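You operate a simulated robot arm through the tools that you are given. There is no shell and no other tool. Be economical: measure what you need, move in short steps, check, and stop when the job is done.

You are at the controls of a simulated two-armed robot. One attempt, no reset.

JOB
Take the blue egg cup and leave it in the orange bowl. Stack the packet marked "flour" from the cream worktop by the toaster on top of the packet labelled "tea bags". Put the bottle marked "Rapeseed Oil" from the cream worktop by the toaster on the worktop by the sink and the bottle marked "whole milk" on the top of the beige table. Take the sweetcorn tin and leave it on the top of the dining table. Take the stock box from the counter of the dresser and leave it on the lower shelf of the beige table. Pull the door of the wide sink cupboard open. The order is free. Set down upright: bottle, sweetcorn tin.

It is judged by the outcome, as a careful person would: the job done as asked, and still so three seconds after it is handed in. It fails if anything else is knocked over, pushed out of place, dropped, spilled or broken.

ROBOT AND FRAMES
Two 7-joint arms with two-finger parallel grippers on one trunk, on a base that drives. Base frame: it is fixed to the floor where the robot stands at the start and does not move with it; the origin is under the middle of the robot, x ahead of it, y to its left, z up; the surface under the hand at the start is at about z = 0.91. Lengths are in m, angles in degrees, forces in N, time in s.
The left shoulder is at the start at [0.11, 0.169, 1.511], the right one opposite. With the tool pointing down near the work surface each hand reaches from about 0.42 to 0.74 m from the robot's upright axis, wherever it stands, measured 20 degrees to its own side. Places, roughly: blue egg cup (6x6x5 cm) [0.5, 0.2, 0.9]; clear oil bottle, milk bottle, sauce bottle with a [0.75, 0.25, 1]; door of the wide sink cupboard [3, -0.9, 0.5]; lower shelf of the beige table [-3.3, -0.7, 0.2]; orange bowl (15x14x7 cm) [-1, -1.5, 0.9]; packet, tea bag packet [0.75, 0.5, 1]; stock box [-2.25, 0.75, 1]; sweetcorn tin [-1.25, 0.75, 1]; top of the beige table [-3.3, -0.7, 0.9]; top of the dining table [-2.2, -1.4, 0.8]; worktop by the sink [3.3, -0.4, 0.9]. Payload 1.57 kg a hand.
Tool frame (each hand has its own): the origin (TCP) lies between the finger pads and is the grasp point; the fingertips stand 0.03 m ahead of it; z points along the fingers, y is the line along which they close. Largest opening 0.08 m; finger width 0.017, thickness 0.012; the body of the gripper, 0.04 by 0.082 m, starts 0.08 m behind the TCP.
Orientation is told as [roll, pitch, yaw] about the base's x, y, z axes, in that order, counted from this pose: with the fingers straight down and closing along the base's y, the tool's x points along the base's -x, its y along +y and its z along -z.

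CONTROLS
- The arms move only by the tool play_rows. It takes "left_motion", "right_motion" or both (then of equal length, played together; a hand with none holds still); each is a list of rows, each a list of 7 numbers: the shift along the base's x, y, z in m, then the turn, a rotation vector about the base's x, y, z in degrees, then the opening in per cent of the stroke, from 0 (shut) to 100 (fully open). In form: [[dx, dy, dz, wx, wy, wz, jaw], ...]. A call has 1 to 20 rows; each row is the pose to reach, as a shift and turn from the pose commanded when the call began. Rows are played at 5 a second. More than 0.05 m and 8.6 degrees between two rows, or a gripper value outside its range, and nothing of the call is played. Where a pose cannot be reached the arm comes as near as it can. A force on the tool above 40 N (or 10 N above the force at the start of the call, whichever is more), or a blocked arm, ends the call early, and 0.2 s more pass. The fingers move at their own pace (about 0.072 m/s each) and stop on an object; they squeeze with about 36 N. The grip force told is the motor's: it shows also when the fingers shut on nothing. Time passes only in rows, and 0.2 s behind the last, so rows that repeat a pose let the fingers close. The reply holds the time, the measured pose of the TCP, the force on the tool along the base axes, the opening and the grip force, in the units named above and with some noise, with the torque about the TCP (base axes, N m) and any sound that the robot's microphone picked up.
- Cameras (640 x 400 px; columns grow to the right, rows downward): "scene" is now at [0.1485, 0.0329, 1.689]; the picture's right is [0.41, -0.91, 0.00], its down [-0.73, -0.33, -0.60] and it looks along [0.55, 0.25, -0.80] (base axes); focal length 263 px, centre (320, 200). "left" rides on the left gripper at [0.072, 0.007, -0.122] in its tool frame; the picture's right is [-0.09, 1.00, 0.00], its down [-0.84, -0.08, -0.54] and it looks along [-0.54, -0.05, 0.84] (tool axes); focal length 238 px, centre (320, 200). "right" rides on the right gripper at [0.072, -0.007, -0.122] in its tool frame; the picture's right is [0.09, 1.00, 0.00], its down [-0.84, 0.08, -0.54] and it looks along [-0.54, 0.05, 0.84] (tool axes); focal length 238 px, centre (320, 200). There is no depth. A picture from a camera that has moved, and an enlarged one, comes with that camera's place and axes in the base frame and with its lens.
- get_image(camera): a new picture of that camera. It takes no simulated time.
- lift_body(by): slides the trunk up (or, below 0, down) by that many m; the arms and the scene camera ride with it, the base frame stays. It gives what a move gives, with no picture.
- drive_base(legs): drives the robot by 1 to 6 legs, each [ahead, left, turn to the left] in m, m and degrees, along the robot's own axes; the way and the turn of a leg run together, so that a leg with both is an arc; at most 1.5 m and 180 degrees a leg. The arms and the cameras ride along, it lands a little off, and it stops where it bumps. It gives what a move gives.
- turn_head(pan, tilt): turns the head with the scene camera to pan (to the left, within 86 degrees either way) and tilt (down, from -29 to 69), counted from straight ahead of the robot. It gives what a move gives.
- enlarge(camera, box): a new picture of the part [left, top, right, bottom] of that camera's present view, enlarged. It takes no simulated time.
- sign_off(): hands the job in; it is judged then, once.

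Work in short steps. Places have to be worked out from the pictures, the camera data and where the tool is seen: move nearer, look again, correct. Check each grasp and each placing, and mend what went wrong. You have 196 turns and 176 pictures in all, those below and enlarged ones among them. Open the grippers and draw the arms clear of the work before you hand the job in, unless the task says otherwise; then end with one line.

The tools are called by a JSON object that holds its "fn" and its "kwargs". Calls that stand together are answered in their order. play_rows: Moves the arms, as the interface text tells. Its arguments: {"type":"object","properties":{"left_motion":{"type":"array"},"right_motion":{"type":"array"}},"required":[]} The other tools are called the same way: lift_body (by) slides the trunk up or down; drive_base (legs) drives the base; turn_head (pan, tilt) turns the head that bears the scene camera; get_image (camera) takes a picture; enlarge (camera, box) takes an enlarged picture of a part of a camera's view; sign_off () hands the job in.

At the start:

```text
time_s: 0.0
left_eef_pos: [0.4138, 0.5974, 0.9998]
left_orientation: [0.0, 0.0, -0.1]
left_ft_force: [-0.2, 0.2, 0.6]
left_wrist_torque: [0.02, -0.01, -0.01]
left_width: 0.08
left_gripper_force: 0.1
right_eef_pos: [0.6665, 0.0567, 1.253]
right_orientation: [0.0, 0.0, 0.0]
right_ft_force: [0.6, -0.1, -0.5]
right_wrist_torque: [-0.02, 0.0, 0.01]
right_width: 0.0801
right_gripper_force: 0.1
trunk travel left (down, up): [-0.825, 0.065]
robot x, y, heading: [0.0027, 0.0028, 0.0]
head pan, tilt: [24.2, 53.0]
```

scene: 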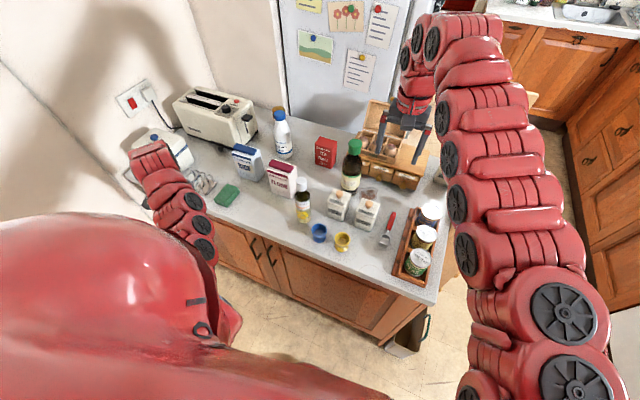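
right: 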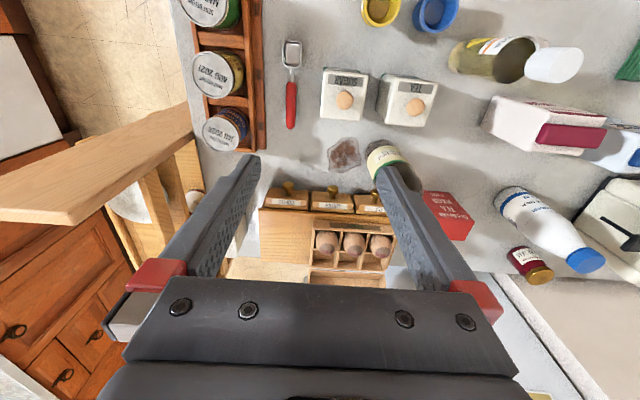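
left: 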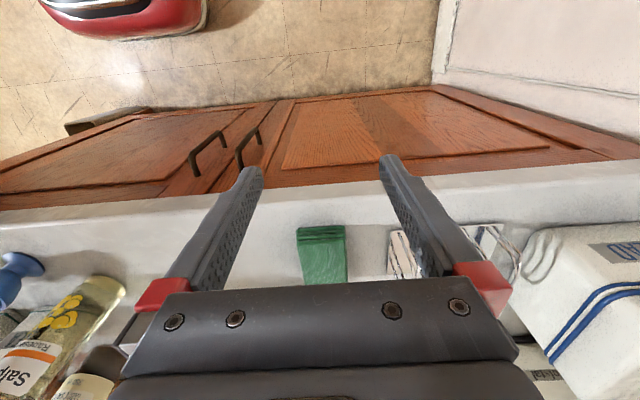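

I start by looking closer at the worktop to read labels and locate the items.

{"fn": "enlarge", "kwargs": {"camera": "scene", "box": [210, 90, 450, 290]}}

{"fn": "enlarge", "kwargs": {"camera": "right", "box": [320, 0, 640, 290]}}

```text
2.00 times, centred on (330, 190) of scene
camera zoom: at [0.1485, 0.0329, 1.689], right [0.41, -0.91, 0.0], down [-0.73, -0.33, -0.6], along [0.55, 0.25, -0.8], focal length 526 px, centre (300, 220)
```

zoom: 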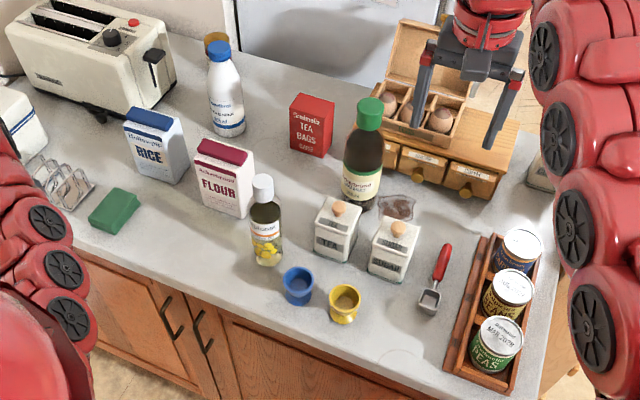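

```text
1.38 times, centred on (480, 145) of right
camera zoom: at [0.5953, 0.0498, 1.3754], right [-0.09, 1.0, 0.0], down [0.84, 0.08, 0.54], along [0.54, 0.05, -0.84], focal length 329 px, centre (99, 276)
```

zoom: 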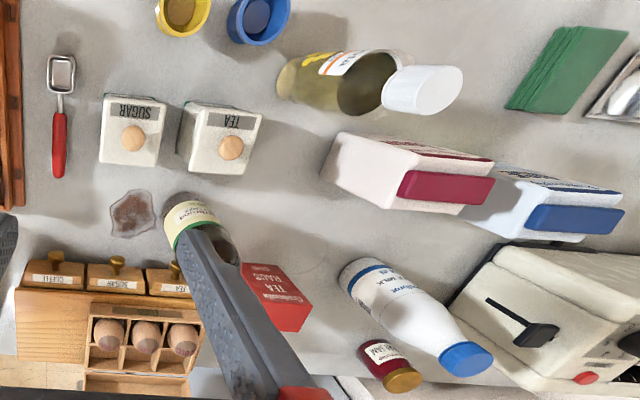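

Labels are partly readable. Next I look around to map the room: pan left and right with the head.

{"fn": "turn_head", "kwargs": {"pan": -60, "tilt": 25}}

{"fn": "get_image", "kwargs": {"camera": "scene"}}

{"fn": "turn_head", "kwargs": {"pan": -15, "tilt": 35}}

{"fn": "get_image", "kwargs": {"camera": "scene"}}

{"fn": "turn_head", "kwargs": {"pan": 80, "tilt": 30}}

{"fn": "get_image", "kwargs": {"camera": "scene"}}

```text
time_s: 1.6
left_eef_pos: [0.4144, 0.5983, 1.0003]
left_orientation: [0.0, 0.0, 0.0]
left_ft_force: [0.1, 0.4, 0.0]
left_wrist_torque: [0.0, 0.0, 0.02]
left_width: 0.08
left_gripper_force: 0.1
right_eef_pos: [0.668, 0.0564, 1.2527]
right_orientation: [-0.1, 0.0, 0.0]
right_ft_force: [-0.6, -0.8, -0.2]
right_wrist_torque: [-0.05, 0.03, 0.0]
right_width: 0.08
right_gripper_force: 0.0
trunk travel left (down, up): [-0.825, 0.065]
robot x, y, heading: [-0.0011, 0.0002, 0.2]
head pan, tilt: [-60.0, 25.0]
```

```text
170 pictures are left
camera scene: at [0.1269, -0.0772, 1.7304], right [-0.87, -0.5, 0.0], down [-0.21, 0.37, -0.91], along [0.45, -0.78, -0.42], focal length 263 px, centre (320, 200)
```

scene: 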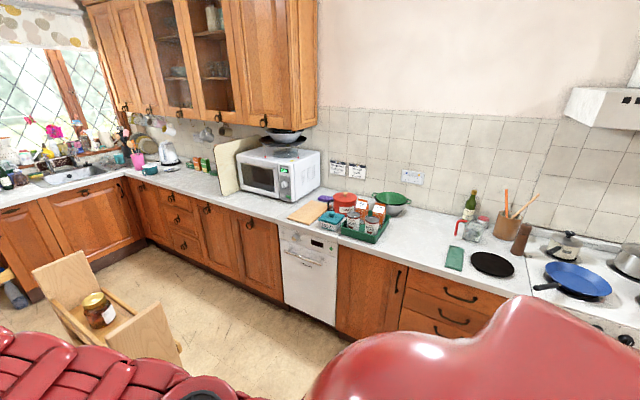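

```text
time_s: 2.7
left_eef_pos: [0.4141, 0.5988, 1.0]
left_orientation: [0.0, -0.1, 0.0]
left_ft_force: [-0.1, 0.5, 0.1]
left_wrist_torque: [0.0, 0.01, 0.04]
left_width: 0.0799
left_gripper_force: 0.0
right_eef_pos: [0.667, 0.0563, 1.2527]
right_orientation: [-0.1, -0.1, 0.0]
right_ft_force: [0.3, -0.1, -0.2]
right_wrist_torque: [-0.02, 0.0, 0.02]
right_width: 0.0801
right_gripper_force: 0.0
trunk travel left (down, up): [-0.825, 0.065]
robot x, y, heading: [-0.0003, 0.003, -0.0]
head pan, tilt: [-15.0, 35.0]
```

```text
169 pictures are left
camera scene: at [0.1659, -0.0203, 1.7146], right [-0.26, -0.97, 0.0], down [-0.55, 0.15, -0.82], along [0.79, -0.21, -0.57], focal length 263 px, centre (320, 200)
```

scene: 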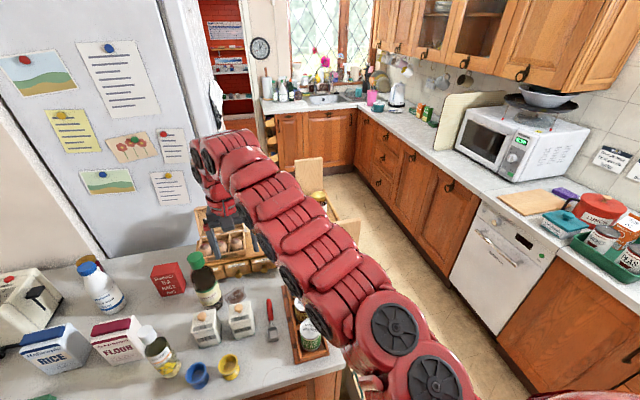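

```text
time_s: 4.4
left_eef_pos: [0.4134, 0.5987, 0.9989]
left_orientation: [0.0, 0.0, -0.1]
left_ft_force: [-0.6, 0.9, -0.1]
left_wrist_torque: [0.03, -0.02, -0.02]
left_width: 0.0801
left_gripper_force: 0.2
right_eef_pos: [0.6669, 0.0575, 1.2526]
right_orientation: [0.0, -0.1, 0.1]
right_ft_force: [0.5, 0.8, -0.5]
right_wrist_torque: [0.0, -0.02, 0.01]
right_width: 0.0801
right_gripper_force: 0.1
trunk travel left (down, up): [-0.825, 0.065]
robot x, y, heading: [-0.0017, -0.0001, 0.1]
head pan, tilt: [80.0, 30.0]
```

```text
168 pictures are left
camera scene: at [0.0966, 0.0916, 1.7224], right [0.98, -0.17, 0.0], down [-0.09, -0.49, -0.87], along [0.15, 0.85, -0.5], focal length 263 px, centre (320, 200)
```

scene: 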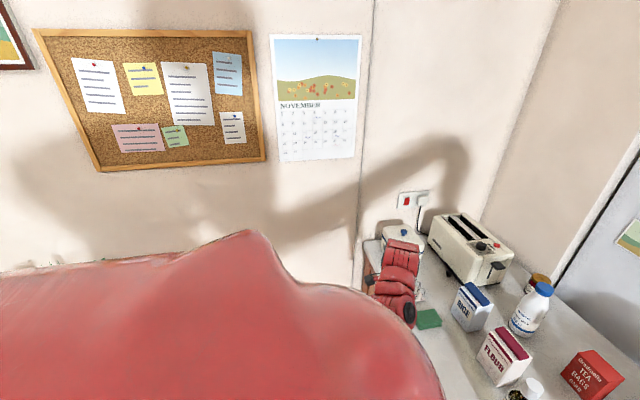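

The toaster worktop runs to x≈1.0 with an aisle to the right (chair around x≈1.9, y≈-0.4). I check the clearance in front of the base before moving nearer.

{"fn": "turn_head", "kwargs": {"pan": 0, "tilt": 69}}

{"fn": "get_image", "kwargs": {"camera": "scene"}}

{"fn": "play_rows", "kwargs": {"left_motion": [[0, 0, 0.05, 0, 0, 0, 100], [0, 0, 0.1, 0, 0, 0, 100], [0, 0, 0.15, 0, 0, 0, 100], [0, 0, 0.2, 0, 0, 0, 100]]}}

{"fn": "get_image", "kwargs": {"camera": "left"}}

```text
time_s: 5.9
left_eef_pos: [0.4128, 0.5989, 0.9988]
left_orientation: [0.0, 0.1, 0.0]
left_ft_force: [0.5, 0.1, 0.1]
left_wrist_torque: [0.02, -0.04, 0.0]
left_width: 0.0798
left_gripper_force: 0.1
right_eef_pos: [0.6668, 0.0571, 1.2531]
right_orientation: [0.0, 0.1, 0.0]
right_ft_force: [-0.4, 0.0, 0.5]
right_wrist_torque: [-0.01, -0.01, 0.01]
right_width: 0.08
right_gripper_force: 0.1
trunk travel left (down, up): [-0.825, 0.065]
robot x, y, heading: [-0.0004, -0.0019, 0.2]
head pan, tilt: [0.0, 68.8]
```

```text
167 pictures are left
camera scene: at [0.1367, 0.0026, 1.6709], right [0.0, -1.0, 0.0], down [-0.93, 0.0, -0.36], along [0.36, 0.0, -0.93], focal length 263 px, centre (320, 200)
```

scene: 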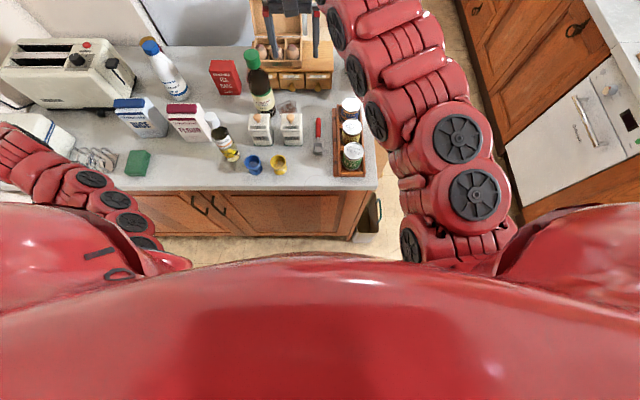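

```text
time_s: 6.9
left_eef_pos: [0.4114, 0.6004, 1.2016]
left_orientation: [0.0, 0.0, 0.1]
left_ft_force: [0.2, 0.9, 2.1]
left_wrist_torque: [0.01, -0.05, 0.01]
left_width: 0.0799
left_gripper_force: 0.0
left hand out of reach, approached as far as the arm can: row 2, 3
right_eef_pos: [0.6641, 0.0555, 1.2558]
right_orientation: [-0.1, -0.3, -0.1]
right_ft_force: [-0.9, 0.9, -0.1]
right_wrist_torque: [-0.03, -0.05, -0.02]
right_width: 0.08
right_gripper_force: 0.1
trunk travel left (down, up): [-0.825, 0.065]
robot x, y, heading: [0.0007, -0.0022, 0.1]
head pan, tilt: [0.0, 68.8]
```

```text
166 pictures are left
camera left: at [0.3397, 0.606, 1.3231], right [0.09, 1.0, 0.0], down [0.84, -0.08, 0.54], along [0.54, -0.05, -0.84], focal length 238 px, centre (320, 200)
```

left: 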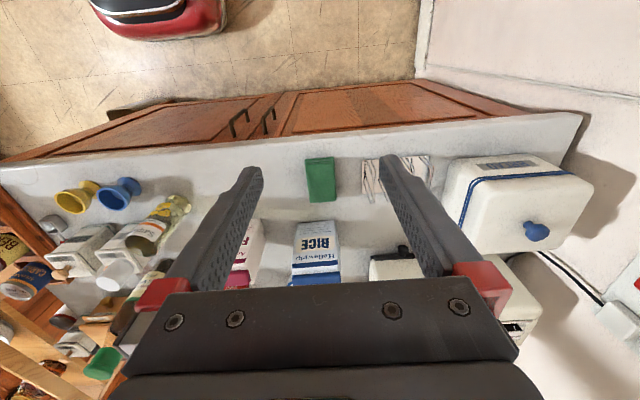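

The base front is at x≈0.25 and the counter front at ≈0.48, so I can go ahead ~0.17 m. I pull the right hand back first, then drive ahead and slightly left, and lower the trunk a bit for reach.

{"fn": "play_rows", "kwargs": {"right_motion": [[-0.04, 0, 0, 0, 0, 0, 100], [-0.08, -0.02, 0, 0, 0, 0, 100], [-0.12, -0.05, 0, 0, 0, 0, 100], [-0.16, -0.08, 0, 0, 0, 0, 100]]}}

{"fn": "drive_base", "kwargs": {"legs": [[0.17, 0.08, 0]]}}

{"fn": "turn_head", "kwargs": {"pan": 20, "tilt": 55}}

{"fn": "get_image", "kwargs": {"camera": "scene"}}

```text
time_s: 7.9
left_eef_pos: [0.4167, 0.6002, 1.1989]
left_orientation: [0.0, 0.1, 0.0]
left_ft_force: [-0.1, 0.2, 0.4]
left_wrist_torque: [-0.01, 0.03, 0.04]
left_width: 0.0799
left_gripper_force: 0.0
right_eef_pos: [0.5898, 0.0136, 1.2435]
right_orientation: [0.0, 0.2, 0.0]
right_ft_force: [1.2, 0.3, 0.2]
right_wrist_torque: [0.04, 0.03, -0.01]
right_width: 0.08
right_gripper_force: 0.1
right hand out of reach, approached as far as the arm can: row 3, 4
trunk travel left (down, up): [-0.825, 0.065]
robot x, y, heading: [-0.0011, -0.0006, 0.1]
head pan, tilt: [0.0, 68.8]
```

```text
time_s: 9.5
left_eef_pos: [0.5852, 0.6787, 1.2002]
left_orientation: [0.1, 0.0, -0.1]
left_ft_force: [-0.4, -0.1, 0.0]
left_wrist_torque: [-0.01, 0.01, 0.02]
left_width: 0.0799
left_gripper_force: 0.0
right_eef_pos: [0.7579, 0.0923, 1.2443]
right_orientation: [0.0, -0.1, -0.2]
right_ft_force: [-0.3, -0.4, -1.3]
right_wrist_torque: [0.0, -0.01, 0.04]
right_width: 0.0799
right_gripper_force: 0.1
trunk travel left (down, up): [-0.825, 0.065]
robot x, y, heading: [0.1657, 0.0811, 0.2]
head pan, tilt: [0.0, 68.8]
```

```text
time_s: 10.3
left_eef_pos: [0.5863, 0.6804, 1.2002]
left_orientation: [0.0, 0.1, -0.2]
left_ft_force: [-0.3, -0.1, -1.1]
left_wrist_torque: [0.02, -0.03, 0.01]
left_width: 0.0799
left_gripper_force: 0.1
right_eef_pos: [0.7609, 0.0928, 1.243]
right_orientation: [-0.1, 0.1, -0.1]
right_ft_force: [-0.3, 0.3, 0.0]
right_wrist_torque: [0.04, 0.02, 0.03]
right_width: 0.08
right_gripper_force: 0.0
trunk travel left (down, up): [-0.825, 0.065]
robot x, y, heading: [0.1717, 0.0822, -0.1]
head pan, tilt: [20.0, 55.0]
```

```text
165 pictures are left
camera scene: at [0.3196, 0.1073, 1.6862], right [0.34, -0.94, 0.0], down [-0.77, -0.28, -0.57], along [0.54, 0.19, -0.82], focal length 263 px, centre (320, 200)
```

scene: 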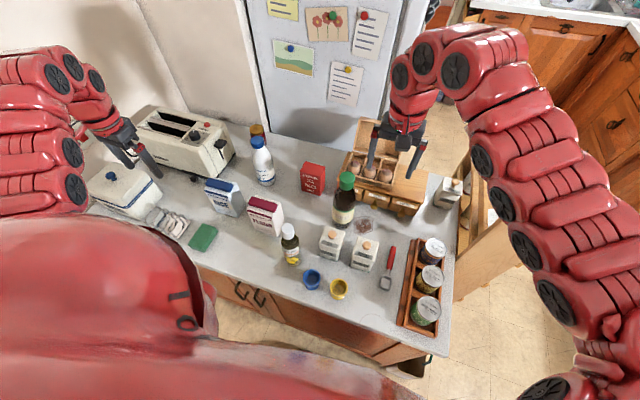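

Now I bring the left hand above the flour packet (≈[0.668,0.417]), turning it by -90° so that the fingers close along x.

{"fn": "play_rows", "kwargs": {"left_motion": [[0.006, -0.02, 0.005, 0, 0, -8.2, 100], [0.012, -0.045, 0.01, 0, 0, -16.4, 100], [0.018, -0.07, 0.015, 0, 0, -24.6, 100], [0.024, -0.095, 0.02, 0, 0, -32.8, 100], [0.03, -0.12, 0.025, 0, 0, -41, 100], [0.036, -0.145, 0.03, 0, 0, -49.2, 100], [0.042, -0.17, 0.03, 0, 0, -57.4, 100], [0.048, -0.195, 0.03, 0, 0, -65.6, 100], [0.054, -0.22, 0.03, 0, 0, -73.8, 100], [0.06, -0.24, 0.03, 0, 0, -82, 100], [0.064, -0.26, 0.03, 0, 0, -90, 100]]}}

{"fn": "get_image", "kwargs": {"camera": "left"}}

{"fn": "get_image", "kwargs": {"camera": "scene"}}

```text
time_s: 11.3
left_eef_pos: [0.5529, 0.7416, 1.2185]
left_orientation: [5.3, -0.8, -27.8]
left_ft_force: [1.3, -0.5, -0.4]
left_wrist_torque: [0.04, 0.14, -0.01]
left_width: 0.08
left_gripper_force: 0.1
left hand out of reach, approached as far as the arm can: row 1, 2, 3, 4
right_eef_pos: [0.7644, 0.0914, 1.2406]
right_orientation: [-0.2, 0.3, -0.4]
right_ft_force: [0.0, 0.4, -0.6]
right_wrist_torque: [0.0, 0.07, -0.02]
right_width: 0.08
right_gripper_force: 0.0
trunk travel left (down, up): [-0.825, 0.065]
robot x, y, heading: [0.1704, 0.0794, 0.1]
head pan, tilt: [20.0, 55.0]
stopped in row 4 (left hand): the force on the tool passed its limit at 51 N (the readings are from after the stop); the commanded pose is now the measured one
```

```text
164 pictures are left
camera left: at [0.4859, 0.7707, 1.3397], right [0.54, 0.83, 0.09], down [0.67, -0.5, 0.54], along [0.5, -0.23, -0.83], focal length 238 px, centre (320, 200)
```

left: 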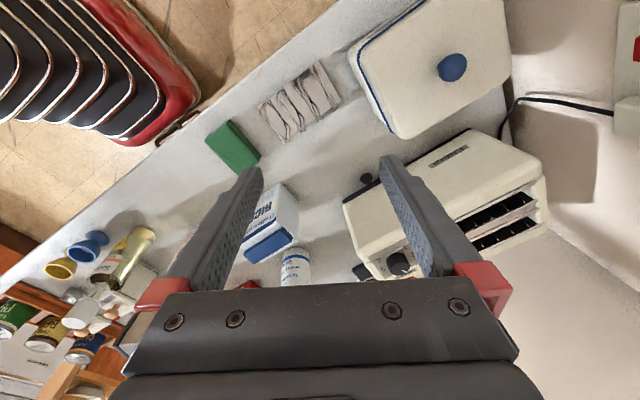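

```text
163 pictures are left
camera scene: at [0.3251, 0.1071, 1.6857], right [0.34, -0.94, 0.0], down [-0.77, -0.28, -0.57], along [0.54, 0.19, -0.82], focal length 263 px, centre (320, 200)
```

scene: 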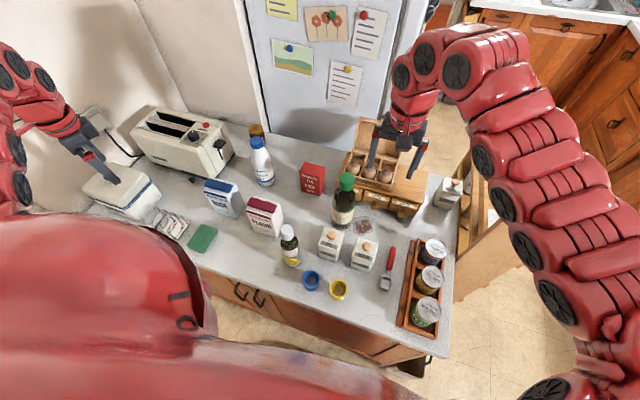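

The left elbow likely ran against the wall and the arm bent out of reach. I back out: undo the turn and bring the hand forward/right, out in front.

{"fn": "play_rows", "kwargs": {"left_motion": [[0.01, -0.02, 0, -1, 0, 6, 100], [0.03, -0.05, 0, -2, 0.2, 12, 100], [0.05, -0.08, 0, -3, 0.4, 18, 100], [0.07, -0.115, 0, -4, 0.6, 24, 100], [0.09, -0.15, 0, -5, 0.8, 27.8, 100], [0.1, -0.19, 0, -5, 0.8, 27.8, 100], [0.11, -0.23, 0, -5, 0.8, 27.8, 100]]}}

{"fn": "get_image", "kwargs": {"camera": "scene"}}

```text
time_s: 12.9
left_eef_pos: [0.6911, 0.6118, 1.1907]
left_orientation: [3.1, -3.6, -8.5]
left_ft_force: [-0.7, 2.5, -0.6]
left_wrist_torque: [-0.14, -0.09, -0.03]
left_width: 0.0803
left_gripper_force: 0.1
left hand out of reach, approached as far as the arm can: row 2, 3, 4, 5, 6, 7
right_eef_pos: [0.7611, 0.0886, 1.243]
right_orientation: [0.0, 0.1, -0.4]
right_ft_force: [1.2, -0.8, -0.6]
right_wrist_torque: [0.01, 0.07, 0.0]
right_width: 0.08
right_gripper_force: 0.0
trunk travel left (down, up): [-0.825, 0.065]
robot x, y, heading: [0.1682, 0.0836, -0.3]
head pan, tilt: [20.0, 55.0]
```

```text
162 pictures are left
camera scene: at [0.3203, 0.105, 1.686], right [0.34, -0.94, 0.0], down [-0.77, -0.28, -0.57], along [0.54, 0.2, -0.82], focal length 263 px, centre (320, 200)
```

scene: 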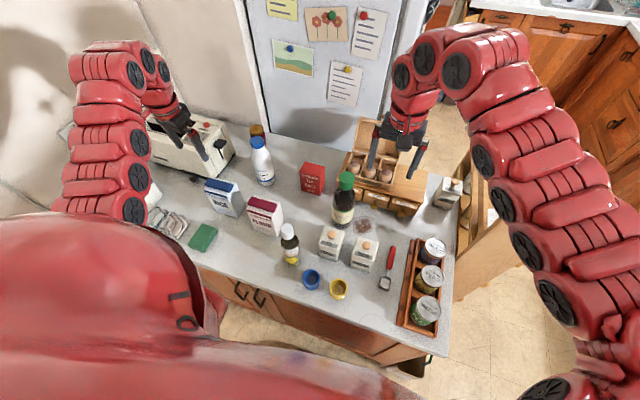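

At this height the near reach is larger (arm folds up). I raise the trunk by its remaining 0.06 m and back off slightly, then square the hand.

{"fn": "lift_body", "kwargs": {"by": 0.06}}

{"fn": "drive_base", "kwargs": {"legs": [[-0.04, -0.04, 0]]}}

{"fn": "play_rows", "kwargs": {"left_motion": [[0, 0, -0.02, -1.5, 1.5, 4, 100], [0, 0, -0.04, -3.1, 3.6, 8.5, 100], [0, -0.03, -0.04, -3.1, 3.6, 8.5, 100], [0, -0.06, -0.04, -3.1, 3.6, 8.5, 100], [0, -0.09, -0.04, -3.1, 3.6, 8.5, 100]]}}

```text
time_s: 13.9
left_eef_pos: [0.6917, 0.6128, 1.251]
left_orientation: [2.9, -3.9, -8.7]
left_ft_force: [0.8, 0.8, -0.6]
left_wrist_torque: [0.01, -0.01, 0.05]
left_width: 0.08
left_gripper_force: 0.1
right_eef_pos: [0.7586, 0.0906, 1.3049]
right_orientation: [0.0, 0.0, -0.3]
right_ft_force: [0.3, -0.3, -0.4]
right_wrist_torque: [0.03, 0.01, 0.0]
right_width: 0.0802
right_gripper_force: 0.0
trunk travel left (down, up): [-0.885, 0.005]
robot x, y, heading: [0.1709, 0.0793, -0.3]
head pan, tilt: [20.0, 55.0]
```

```text
time_s: 14.9
left_eef_pos: [0.6582, 0.577, 1.2461]
left_orientation: [2.7, -3.5, -8.6]
left_ft_force: [0.8, 0.1, -0.8]
left_wrist_torque: [-0.05, 0.08, -0.02]
left_width: 0.0799
left_gripper_force: 0.0
right_eef_pos: [0.7257, 0.0566, 1.3]
right_orientation: [-0.4, 0.3, -0.3]
right_ft_force: [0.0, 0.0, -0.1]
right_wrist_torque: [-0.04, 0.02, 0.01]
right_width: 0.08
right_gripper_force: 0.1
trunk travel left (down, up): [-0.885, 0.005]
robot x, y, heading: [0.1334, 0.0441, -0.1]
head pan, tilt: [20.0, 55.0]
```

```text
time_s: 16.1
left_eef_pos: [0.6543, 0.5543, 1.2088]
left_orientation: [-0.3, -0.3, 0.0]
left_ft_force: [0.2, 1.0, 0.6]
left_wrist_torque: [-0.02, -0.01, 0.0]
left_width: 0.0801
left_gripper_force: 0.0
left hand out of reach, approached as far as the arm can: row 3, 4, 5
right_eef_pos: [0.7218, 0.052, 1.3016]
right_orientation: [-0.1, 0.1, -0.3]
right_ft_force: [0.4, -0.4, 0.1]
right_wrist_torque: [0.0, 0.05, -0.02]
right_width: 0.0801
right_gripper_force: 0.0
trunk travel left (down, up): [-0.885, 0.005]
robot x, y, heading: [0.1307, 0.0421, -0.4]
head pan, tilt: [20.0, 55.0]
```

The shoulder-to-hand distance must be ≥0.52 m at hover height, so I back the base to x≈0.05 and then move over the flour from farther out; I'll drive in with the packet held.

{"fn": "drive_base", "kwargs": {"legs": [[-0.09, 0, 0]]}}

{"fn": "play_rows", "kwargs": {"left_motion": [[0.02, 0, 0.0, 0, 0, 0, 100], [0.05, -0.01, 0, 0, 0, 0, 100], [0.08, -0.03, 0, 0, 0, 0, 100], [0.1, -0.06, 0, 0, 0, 0, 100], [0.1, -0.1, 0, 0, 0, 0, 100], [0.1, -0.14, 0, 0, 0, 0, 100]]}}

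```text
time_s: 17.2
left_eef_pos: [0.5661, 0.5546, 1.2082]
left_orientation: [-0.4, -0.1, 0.1]
left_ft_force: [0.9, 0.2, 0.7]
left_wrist_torque: [0.04, 0.0, 0.03]
left_width: 0.08
left_gripper_force: 0.1
right_eef_pos: [0.6344, 0.0544, 1.302]
right_orientation: [-0.2, 0.3, -0.2]
right_ft_force: [-0.1, 0.2, 0.8]
right_wrist_torque: [-0.02, 0.01, -0.01]
right_width: 0.08
right_gripper_force: 0.0
trunk travel left (down, up): [-0.885, 0.005]
robot x, y, heading: [0.0415, 0.0382, -0.3]
head pan, tilt: [20.0, 55.0]
```

```text
time_s: 18.6
left_eef_pos: [0.6638, 0.4118, 1.2098]
left_orientation: [-0.3, -0.3, 0.0]
left_ft_force: [0.2, -0.2, 0.3]
left_wrist_torque: [0.01, -0.04, 0.02]
left_width: 0.0799
left_gripper_force: 0.0
right_eef_pos: [0.6312, 0.0511, 1.3047]
right_orientation: [0.0, -0.1, -0.4]
right_ft_force: [-0.7, -0.1, 1.1]
right_wrist_torque: [0.03, 0.0, 0.02]
right_width: 0.0799
right_gripper_force: 0.1
trunk travel left (down, up): [-0.885, 0.005]
robot x, y, heading: [0.0413, 0.0388, 0.0]
head pan, tilt: [20.0, 55.0]
```

Reached above the flour. Now I turn the hand by -90° in place and look.

{"fn": "play_rows", "kwargs": {"left_motion": [[0, 0, 0, 0, 0, -8.2, 100], [0, 0, 0, 0, 0, -16.4, 100], [0, 0, 0, 0, 0, -24.6, 100], [0, 0, 0, 0, 0, -32.8, 100], [0, 0, 0, 0, 0, -41, 100], [0, 0, 0, 0, 0, -49.2, 100], [0, 0, 0, 0, 0, -57.4, 100], [0, 0, 0, 0, 0, -65.6, 100], [0, 0, 0, 0, 0, -73.8, 100], [0, 0, 0, 0, 0, -82, 100], [0, 0, 0, 0, 0, -90, 100]]}}

{"fn": "get_image", "kwargs": {"camera": "left"}}

{"fn": "get_image", "kwargs": {"camera": "scene"}}

```text
time_s: 21.0
left_eef_pos: [0.6635, 0.4152, 1.2115]
left_orientation: [-0.3, -0.3, -90.0]
left_ft_force: [0.3, -0.1, 0.5]
left_wrist_torque: [0.0, -0.01, -0.01]
left_width: 0.0803
left_gripper_force: 0.0
right_eef_pos: [0.6321, 0.052, 1.303]
right_orientation: [0.0, 0.1, -0.2]
right_ft_force: [0.4, 0.2, 0.1]
right_wrist_torque: [-0.01, 0.0, 0.0]
right_width: 0.0803
right_gripper_force: 0.0
trunk travel left (down, up): [-0.885, 0.005]
robot x, y, heading: [0.0429, 0.0397, -0.2]
head pan, tilt: [20.0, 55.0]
```

```text
161 pictures are left
camera left: at [0.6703, 0.4867, 1.3311], right [1.0, -0.09, -0.01], down [-0.07, -0.83, 0.55], along [-0.06, -0.54, -0.84], focal length 238 px, centre (320, 200)
```

left: 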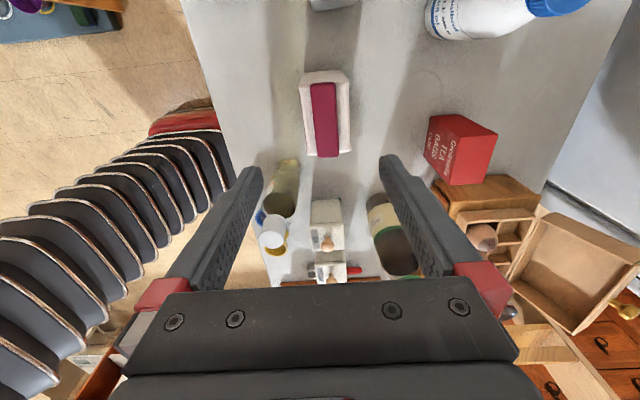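

```text
160 pictures are left
camera scene: at [0.1909, 0.0678, 1.7464], right [0.34, -0.94, 0.0], down [-0.77, -0.28, -0.57], along [0.54, 0.2, -0.82], focal length 263 px, centre (320, 200)
```

scene: 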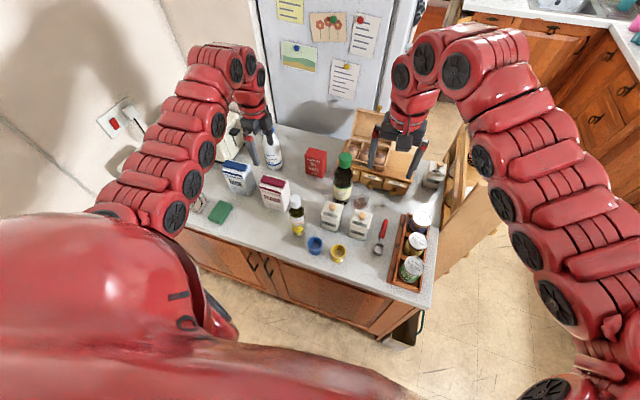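

Flour top centre works out at [0.666, 0.423], about 5 cm thick along x. Descend to TCP z≈1.02 and grasp.

{"fn": "play_rows", "kwargs": {"left_motion": [[0.002, 0.008, -0.04, 0.3, 0.3, 0, 100], [0.002, 0.008, -0.08, 0.3, 0.3, 0, 100], [0.002, 0.008, -0.12, 0.3, 0.3, 0, 100], [0.002, 0.008, -0.16, 0.3, 0.3, 0, 100], [0.002, 0.008, -0.19, 0.3, 0.3, 0, 100], [0.002, 0.008, -0.19, 0.3, 0.3, 0, 50], [0.002, 0.008, -0.19, 0.3, 0.3, 0, 0], [0.002, 0.008, -0.19, 0.3, 0.3, 0, 0], [0.002, 0.008, -0.19, 0.3, 0.3, 0, 0]]}}

{"fn": "get_image", "kwargs": {"camera": "left"}}

```text
time_s: 23.0
left_eef_pos: [0.6642, 0.4218, 1.0197]
left_orientation: [-0.7, 0.0, -89.8]
left_ft_force: [1.1, 1.3, 1.4]
left_wrist_torque: [0.37, -0.28, -0.02]
left_width: 0.0618
left_gripper_force: 36.4
right_eef_pos: [0.6324, 0.0534, 1.3043]
right_orientation: [0.0, 0.0, -0.2]
right_ft_force: [-0.4, -0.7, -0.7]
right_wrist_torque: [-0.01, 0.05, -0.04]
right_width: 0.0798
right_gripper_force: 0.1
trunk travel left (down, up): [-0.885, 0.005]
robot x, y, heading: [0.042, 0.0396, -0.3]
head pan, tilt: [20.0, 55.0]
```

```text
159 pictures are left
camera left: at [0.6723, 0.4935, 1.1414], right [1.0, -0.09, -0.01], down [-0.07, -0.84, 0.54], along [-0.06, -0.54, -0.84], focal length 238 px, centre (320, 200)
```

left: 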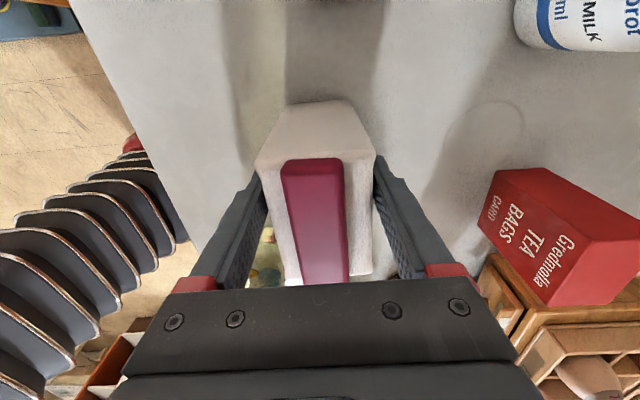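

Flour is gripped (0.062 m). Lift it straight up to clear the neighbours, then check.

{"fn": "play_rows", "kwargs": {"left_motion": [[0, 0, 0.04, 0.5, 0, 0, 0], [0, 0, 0.08, 0.5, 0, 0, 0], [0, 0, 0.12, 0.5, 0, 0, 0], [0, 0, 0.16, 0.5, 0, 0, 0], [0, 0, 0.19, 0.5, 0, 0, 0]]}}

{"fn": "enlarge", "kwargs": {"camera": "scene", "box": [200, 100, 440, 250]}}

{"fn": "get_image", "kwargs": {"camera": "left"}}

```text
time_s: 24.2
left_eef_pos: [0.6638, 0.4223, 1.2099]
left_orientation: [-0.7, 0.4, -89.9]
left_ft_force: [-0.1, 0.4, -4.6]
left_wrist_torque: [0.06, 0.05, -0.03]
left_width: 0.0617
left_gripper_force: 36.6
right_eef_pos: [0.632, 0.0533, 1.3044]
right_orientation: [0.0, 0.0, -0.2]
right_ft_force: [-0.3, -0.6, 0.1]
right_wrist_torque: [0.0, -0.03, 0.0]
right_width: 0.0801
right_gripper_force: 0.0
trunk travel left (down, up): [-0.885, 0.005]
robot x, y, heading: [0.0426, 0.0412, -0.2]
head pan, tilt: [20.0, 55.0]
```

```text
2.67 times, centred on (320, 175) of scene
camera zoom: at [0.1911, 0.0679, 1.7463], right [0.34, -0.94, 0.0], down [-0.77, -0.28, -0.57], along [0.54, 0.2, -0.82], focal length 701 px, centre (320, 267)
```

zoom: 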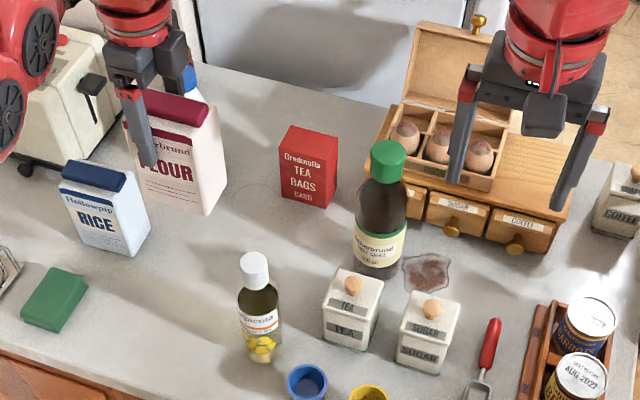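

```text
157 pictures are left
camera left: at [0.6729, 0.4924, 1.3334], right [1.0, -0.09, -0.01], down [-0.07, -0.84, 0.54], along [-0.06, -0.53, -0.84], focal length 238 px, centre (320, 200)
```

left: 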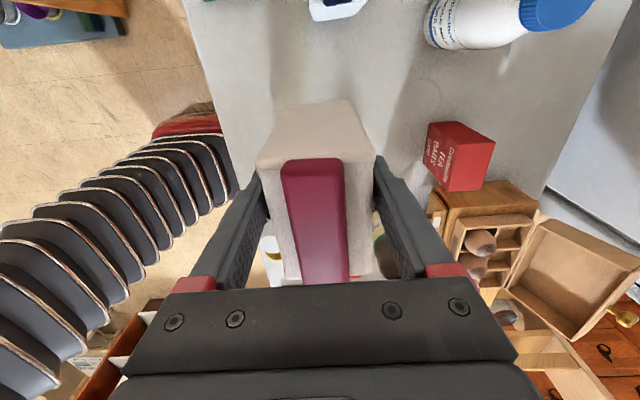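

Tea packet: x .853–.894, y .295–.369, top ≈1.02; target TCP [0.873, 0.331]. Shift the hand right and ahead first (away from the milk bottle), then drive in.

{"fn": "play_rows", "kwargs": {"left_motion": [[0, -0.02, 0.01, 0, 0, 0, 0], [0.01, -0.04, 0.02, 0, 0, 0, 0], [0.025, -0.06, 0.02, 0, 0, 0, 0], [0.04, -0.08, 0.02, 0, 0, 0, 0], [0.06, -0.091, 0.02, 0, 0, 0, 0], [0.06, -0.091, 0.02, 0, 0, 0, 0]]}}

{"fn": "drive_base", "kwargs": {"legs": [[0.09, 0, 0]]}}

```text
time_s: 25.6
left_eef_pos: [0.7263, 0.3344, 1.2316]
left_orientation: [-0.7, 0.4, -89.8]
left_ft_force: [-0.1, 0.2, -4.7]
left_wrist_torque: [0.05, 0.0, 0.04]
left_width: 0.0617
left_gripper_force: 35.9
right_eef_pos: [0.6318, 0.0539, 1.3026]
right_orientation: [-0.1, 0.0, -0.3]
right_ft_force: [0.5, 0.3, 0.2]
right_wrist_torque: [-0.01, -0.02, -0.01]
right_width: 0.08
right_gripper_force: 0.0
trunk travel left (down, up): [-0.885, 0.005]
robot x, y, heading: [0.0439, 0.0401, -0.2]
head pan, tilt: [20.0, 55.0]
```

```text
time_s: 26.7
left_eef_pos: [0.8113, 0.3332, 1.2339]
left_orientation: [-0.6, 0.5, -89.9]
left_ft_force: [0.0, 0.0, -4.1]
left_wrist_torque: [0.09, -0.05, 0.0]
left_width: 0.0616
left_gripper_force: 35.6
right_eef_pos: [0.7164, 0.0521, 1.3062]
right_orientation: [0.0, -0.2, -0.2]
right_ft_force: [0.3, -0.1, 0.0]
right_wrist_torque: [0.01, -0.02, -0.01]
right_width: 0.0798
right_gripper_force: 0.0
trunk travel left (down, up): [-0.885, 0.005]
robot x, y, heading: [0.1295, 0.0395, 0.2]
head pan, tilt: [20.0, 55.0]
```

Move the remaining 6 cm ahead over the tea packet and check from both cameras before lowering.

{"fn": "play_rows", "kwargs": {"left_motion": [[0.03, -0.001, 0, 0.3, -0.2, 0, 0], [0.06, -0.002, -0.02, 0.6, -0.4, 0, 0], [0.062, -0.002, -0.05, 0.6, -0.4, 0, 0], [0.062, -0.002, -0.05, 0.6, -0.4, 0, 0]]}}

{"fn": "get_image", "kwargs": {"camera": "left"}}

{"fn": "enlarge", "kwargs": {"camera": "scene", "box": [200, 80, 440, 230]}}

```text
time_s: 27.7
left_eef_pos: [0.8512, 0.3217, 1.1794]
left_orientation: [-0.4, 1.1, -90.0]
left_ft_force: [0.5, -0.2, -4.9]
left_wrist_torque: [0.05, 0.01, 0.0]
left_width: 0.0618
left_gripper_force: 35.6
left hand out of reach, approached as far as the arm can: row 2, 3, 4
right_eef_pos: [0.7217, 0.0508, 1.3024]
right_orientation: [0.0, 0.1, -0.4]
right_ft_force: [0.4, -0.2, 0.2]
right_wrist_torque: [0.01, -0.02, -0.01]
right_width: 0.0801
right_gripper_force: 0.1
trunk travel left (down, up): [-0.885, 0.005]
robot x, y, heading: [0.128, 0.0428, 0.1]
head pan, tilt: [20.0, 55.0]
```

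```text
156 pictures are left
camera left: at [0.858, 0.39, 1.3031], right [1.0, -0.09, -0.01], down [-0.07, -0.85, 0.53], along [-0.06, -0.52, -0.85], focal length 238 px, centre (320, 200)
```

left: 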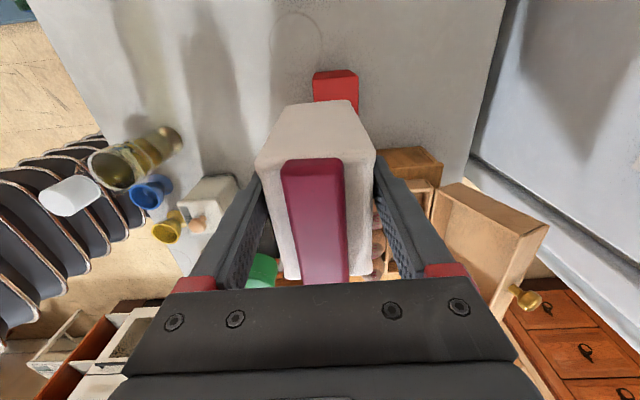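

```text
2.67 times, centred on (320, 155) of scene
camera zoom: at [0.2818, 0.0657, 1.7461], right [0.34, -0.94, 0.0], down [-0.77, -0.28, -0.57], along [0.54, 0.2, -0.82], focal length 701 px, centre (320, 320)
```

zoom: 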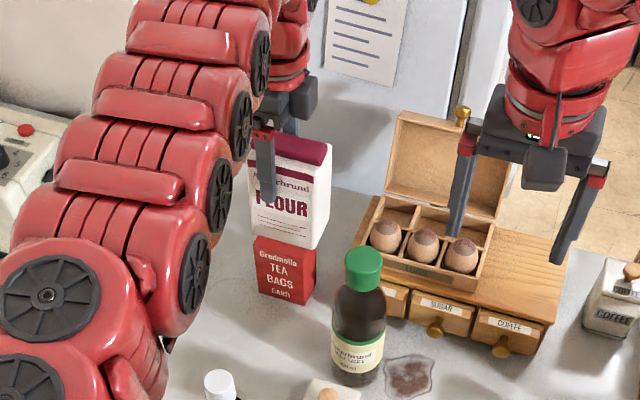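

The arm is at its limit 2 cm short; I drive 3 cm ahead.

{"fn": "drive_base", "kwargs": {"legs": [[0.035, 0.005, 0]]}}

{"fn": "play_rows", "kwargs": {"left_motion": [[0, 0, 0, 0, 0, 0, 0]]}}

```text
time_s: 28.5
left_eef_pos: [0.8762, 0.3273, 1.186]
left_orientation: [0.1, 1.2, -89.8]
left_ft_force: [-1.5, -0.3, -4.0]
left_wrist_torque: [0.04, -0.06, 0.02]
left_width: 0.0619
left_gripper_force: 36.0
right_eef_pos: [0.7476, 0.0577, 1.3077]
right_orientation: [0.0, -0.3, -0.2]
right_ft_force: [-1.0, 0.1, 0.5]
right_wrist_torque: [0.01, -0.1, 0.02]
right_width: 0.0798
right_gripper_force: 0.0
trunk travel left (down, up): [-0.885, 0.005]
robot x, y, heading: [0.1637, 0.0457, -0.1]
head pan, tilt: [20.0, 55.0]
```

```text
time_s: 28.9
left_eef_pos: [0.886, 0.3281, 1.179]
left_orientation: [-0.3, 1.1, -89.8]
left_ft_force: [0.5, -0.2, -5.6]
left_wrist_torque: [0.0, -0.03, -0.05]
left_width: 0.0621
left_gripper_force: 35.9
right_eef_pos: [0.7575, 0.0565, 1.3027]
right_orientation: [-0.1, 0.1, -0.2]
right_ft_force: [0.0, 0.0, 1.2]
right_wrist_torque: [0.02, -0.01, -0.05]
right_width: 0.0798
right_gripper_force: 0.0
trunk travel left (down, up): [-0.885, 0.005]
robot x, y, heading: [0.1634, 0.0488, -0.1]
head pan, tilt: [20.0, 55.0]
```

Now centre over tea at [0.873, 0.331], level the packet and lower to z≈1.14.

{"fn": "play_rows", "kwargs": {"left_motion": [[-0.012, 0.003, 0, 0.3, -1.0, 0, 0], [-0.012, 0.003, -0.02, 0.3, -1.0, 0, 0], [-0.012, 0.003, -0.037, 0.3, -1.0, 0, 0], [-0.012, 0.003, -0.037, 0.3, -1.0, 0, 0]]}}

{"fn": "enlarge", "kwargs": {"camera": "scene", "box": [200, 60, 440, 210]}}

{"fn": "get_image", "kwargs": {"camera": "left"}}

```text
time_s: 29.9
left_eef_pos: [0.8724, 0.3324, 1.1437]
left_orientation: [0.7, 1.3, -89.9]
left_ft_force: [0.4, 1.0, -5.2]
left_wrist_torque: [0.03, 0.02, 0.0]
left_width: 0.0617
left_gripper_force: 36.2
right_eef_pos: [0.754, 0.0586, 1.3039]
right_orientation: [-0.1, -0.1, -0.2]
right_ft_force: [-0.2, -0.1, -0.8]
right_wrist_torque: [-0.02, -0.04, 0.0]
right_width: 0.08
right_gripper_force: 0.0
trunk travel left (down, up): [-0.885, 0.005]
robot x, y, heading: [0.1621, 0.0471, -0.2]
head pan, tilt: [20.0, 55.0]
```

```text
2.67 times, centred on (320, 135) of scene
camera zoom: at [0.3145, 0.074, 1.7463], right [0.34, -0.94, 0.0], down [-0.77, -0.28, -0.57], along [0.54, 0.2, -0.82], focal length 701 px, centre (320, 373)
```

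zoom: 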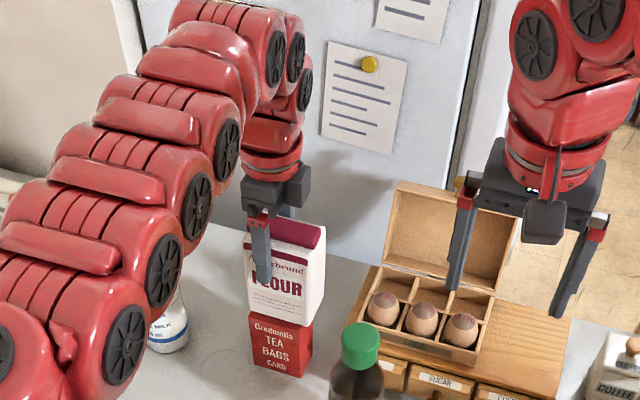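

```text
153 pictures are left
camera left: at [0.8772, 0.4006, 1.267], right [1.0, -0.09, 0.01], down [-0.08, -0.85, 0.52], along [-0.04, -0.52, -0.85], focal length 238 px, centre (320, 200)
```

left: 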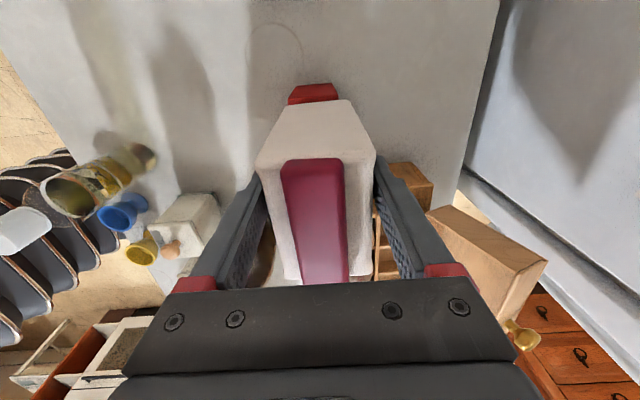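

Aligned well. I lower in small steps to contact, with a small tilt correction.

{"fn": "play_rows", "kwargs": {"left_motion": [[0, 0, -0.003, -1.2, 0.6, 0, 0], [0, 0, -0.006, -1.2, 0.6, 0, 0], [0, 0, -0.009, -1.2, 0.6, 0, 0], [0, 0, -0.011, -1.2, 0.6, 0, 0], [0, 0, -0.011, -1.2, 0.6, 0, 0]]}}

```text
time_s: 31.1
left_eef_pos: [0.8728, 0.3312, 1.1318]
left_orientation: [0.1, 0.1, -89.9]
left_ft_force: [-0.3, 0.1, -5.0]
left_wrist_torque: [0.08, 0.0, 0.01]
left_width: 0.0618
left_gripper_force: 36.3
right_eef_pos: [0.7552, 0.0572, 1.3037]
right_orientation: [-0.1, 0.1, -0.2]
right_ft_force: [0.1, -0.2, -0.1]
right_wrist_torque: [-0.03, -0.02, 0.01]
right_width: 0.0801
right_gripper_force: 0.1
trunk travel left (down, up): [-0.885, 0.005]
robot x, y, heading: [0.1644, 0.0461, 0.2]
head pan, tilt: [20.0, 55.0]
```

No contact yet (force still -5 N). Continue down in 2–3 mm steps.

{"fn": "play_rows", "kwargs": {"left_motion": [[0, 0, -0.002, 0, 0, 0, 0], [0, 0, -0.004, 0, 0, 0, 0], [0, 0, -0.006, 0, 0, 0, 0], [0, 0, -0.006, 0, 0, 0, 0]]}}

{"fn": "enlarge", "kwargs": {"camera": "scene", "box": [270, 120, 350, 210]}}

```text
time_s: 32.1
left_eef_pos: [0.8719, 0.3303, 1.1289]
left_orientation: [0.4, 0.2, -89.9]
left_ft_force: [0.8, 1.2, 10.5]
left_wrist_torque: [-0.1, 0.16, -0.01]
left_width: 0.0617
left_gripper_force: 36.4
right_eef_pos: [0.7536, 0.0573, 1.3039]
right_orientation: [0.0, 0.0, -0.2]
right_ft_force: [-0.6, -0.6, -0.1]
right_wrist_torque: [-0.02, 0.01, 0.03]
right_width: 0.0803
right_gripper_force: 0.1
trunk travel left (down, up): [-0.885, 0.005]
robot x, y, heading: [0.163, 0.0471, -0.1]
head pan, tilt: [20.0, 55.0]
```

```text
4.44 times, centred on (310, 165) of scene
camera zoom: at [0.3123, 0.072, 1.7467], right [0.34, -0.94, 0.0], down [-0.77, -0.28, -0.57], along [0.54, 0.2, -0.82], focal length 1168 px, centre (364, 356)
```

zoom: 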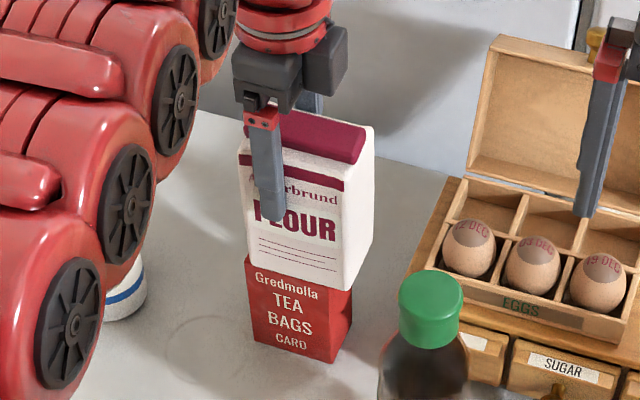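

In contact and well centred. Ease 2 mm, open the fingers and retreat straight up.

{"fn": "play_rows", "kwargs": {"left_motion": [[0, 0, 0.002, 0, 0, 0, 0], [0, 0, 0.002, 0, 0, 0, 90], [0, 0, 0.002, 0, 0, 0, 100], [0, 0, 0.002, 0, 0, 0, 100], [0, 0, 0.03, 0, 0, 0, 100], [0, 0, 0.06, 0, 0, 0, 100], [0, 0, 0.09, 0, 0, 0, 100], [0, 0, 0.12, 0, 0, 0, 100]]}}

{"fn": "enlarge", "kwargs": {"camera": "scene", "box": [230, 60, 440, 260]}}

```text
time_s: 33.9
left_eef_pos: [0.8708, 0.3316, 1.2465]
left_orientation: [0.1, 0.1, -89.9]
left_ft_force: [0.2, 0.9, -0.2]
left_wrist_torque: [0.01, 0.02, 0.01]
left_width: 0.0799
left_gripper_force: 0.0
right_eef_pos: [0.7532, 0.0568, 1.3048]
right_orientation: [0.0, 0.0, -0.2]
right_ft_force: [0.1, 0.6, 0.1]
right_wrist_torque: [-0.03, 0.0, 0.01]
right_width: 0.0801
right_gripper_force: 0.0
trunk travel left (down, up): [-0.885, 0.005]
robot x, y, heading: [0.1678, 0.0472, -0.2]
head pan, tilt: [20.0, 55.0]
```

```text
2.00 times, centred on (335, 160) of scene
camera zoom: at [0.3133, 0.072, 1.7464], right [0.34, -0.94, 0.0], down [-0.77, -0.28, -0.57], along [0.54, 0.2, -0.82], focal length 526 px, centre (290, 280)
```

zoom: 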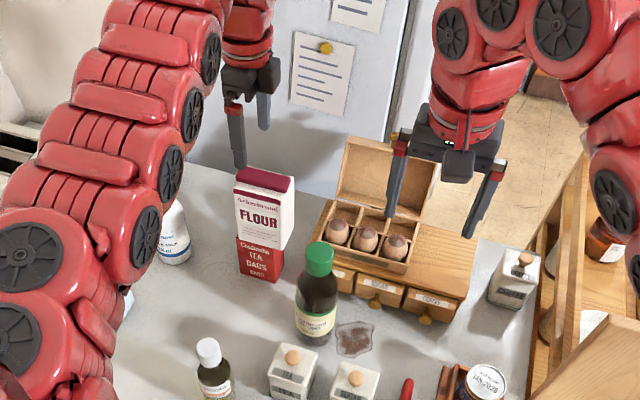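

Flour is stacked. I back the base off and read the bottle labels.

{"fn": "drive_base", "kwargs": {"legs": [[-0.12, 0, 0]]}}

{"fn": "turn_head", "kwargs": {"pan": 10, "tilt": 50}}

{"fn": "get_image", "kwargs": {"camera": "scene"}}

```text
time_s: 35.2
left_eef_pos: [0.753, 0.3316, 1.2463]
left_orientation: [0.1, 0.1, -89.9]
left_ft_force: [0.2, -0.8, 0.1]
left_wrist_torque: [0.02, 0.01, 0.01]
left_width: 0.0798
left_gripper_force: 0.0
right_eef_pos: [0.636, 0.0574, 1.3045]
right_orientation: [0.0, 0.1, -0.2]
right_ft_force: [-0.4, 0.9, -0.4]
right_wrist_torque: [0.0, 0.0, -0.03]
right_width: 0.0801
right_gripper_force: 0.0
trunk travel left (down, up): [-0.885, 0.005]
robot x, y, heading: [0.045, 0.0471, 0.0]
head pan, tilt: [20.0, 55.0]
```

```text
time_s: 35.9
left_eef_pos: [0.7509, 0.3308, 1.2467]
left_orientation: [0.3, 0.1, -89.8]
left_ft_force: [-0.1, 0.2, -0.2]
left_wrist_torque: [0.04, -0.01, -0.01]
left_width: 0.0798
left_gripper_force: 0.1
right_eef_pos: [0.6338, 0.0582, 1.3032]
right_orientation: [0.0, 0.0, -0.2]
right_ft_force: [0.1, -0.1, 0.1]
right_wrist_torque: [0.0, -0.02, -0.01]
right_width: 0.0801
right_gripper_force: 0.0
trunk travel left (down, up): [-0.885, 0.005]
robot x, y, heading: [0.0483, 0.048, -0.0]
head pan, tilt: [10.0, 50.0]
```

```text
150 pictures are left
camera scene: at [0.2006, 0.0614, 1.753], right [0.17, -0.98, 0.0], down [-0.75, -0.13, -0.64], along [0.63, 0.11, -0.77], focal length 263 px, centre (320, 200)
```

scene: 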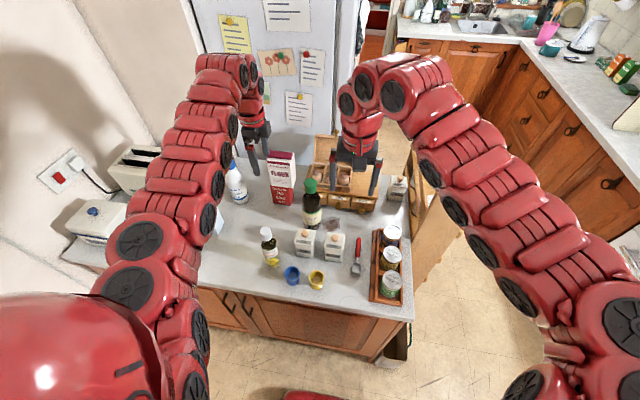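

{"fn": "enlarge", "kwargs": {"camera": "scene", "box": [245, 170, 345, 290]}}

{"fn": "enlarge", "kwargs": {"camera": "scene", "box": [385, 0, 640, 140]}}

```text
3.33 times, centred on (295, 230) of scene
camera zoom: at [0.2006, 0.0614, 1.753], right [0.17, -0.98, 0.0], down [-0.75, -0.13, -0.64], along [0.63, 0.11, -0.77], focal length 876 px, centre (403, 100)
```

zoom: 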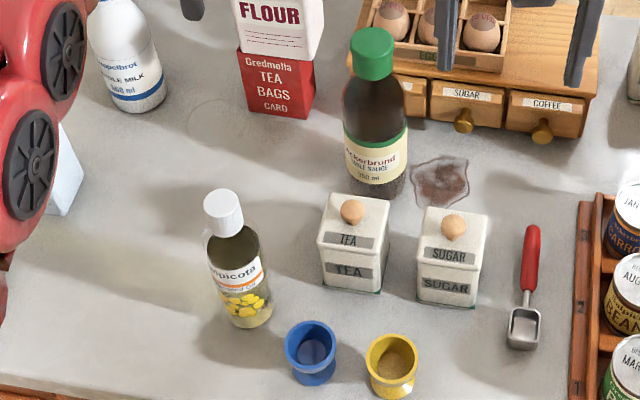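

```text
2.51 times, centred on (512, 70) of scene
camera zoom: at [0.2006, 0.0614, 1.753], right [0.17, -0.98, 0.0], down [-0.75, -0.13, -0.64], along [0.63, 0.11, -0.77], focal length 660 px, centre (-163, 526)
```

zoom: 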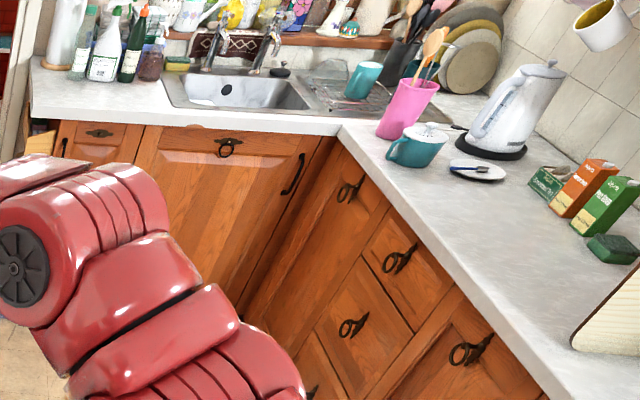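

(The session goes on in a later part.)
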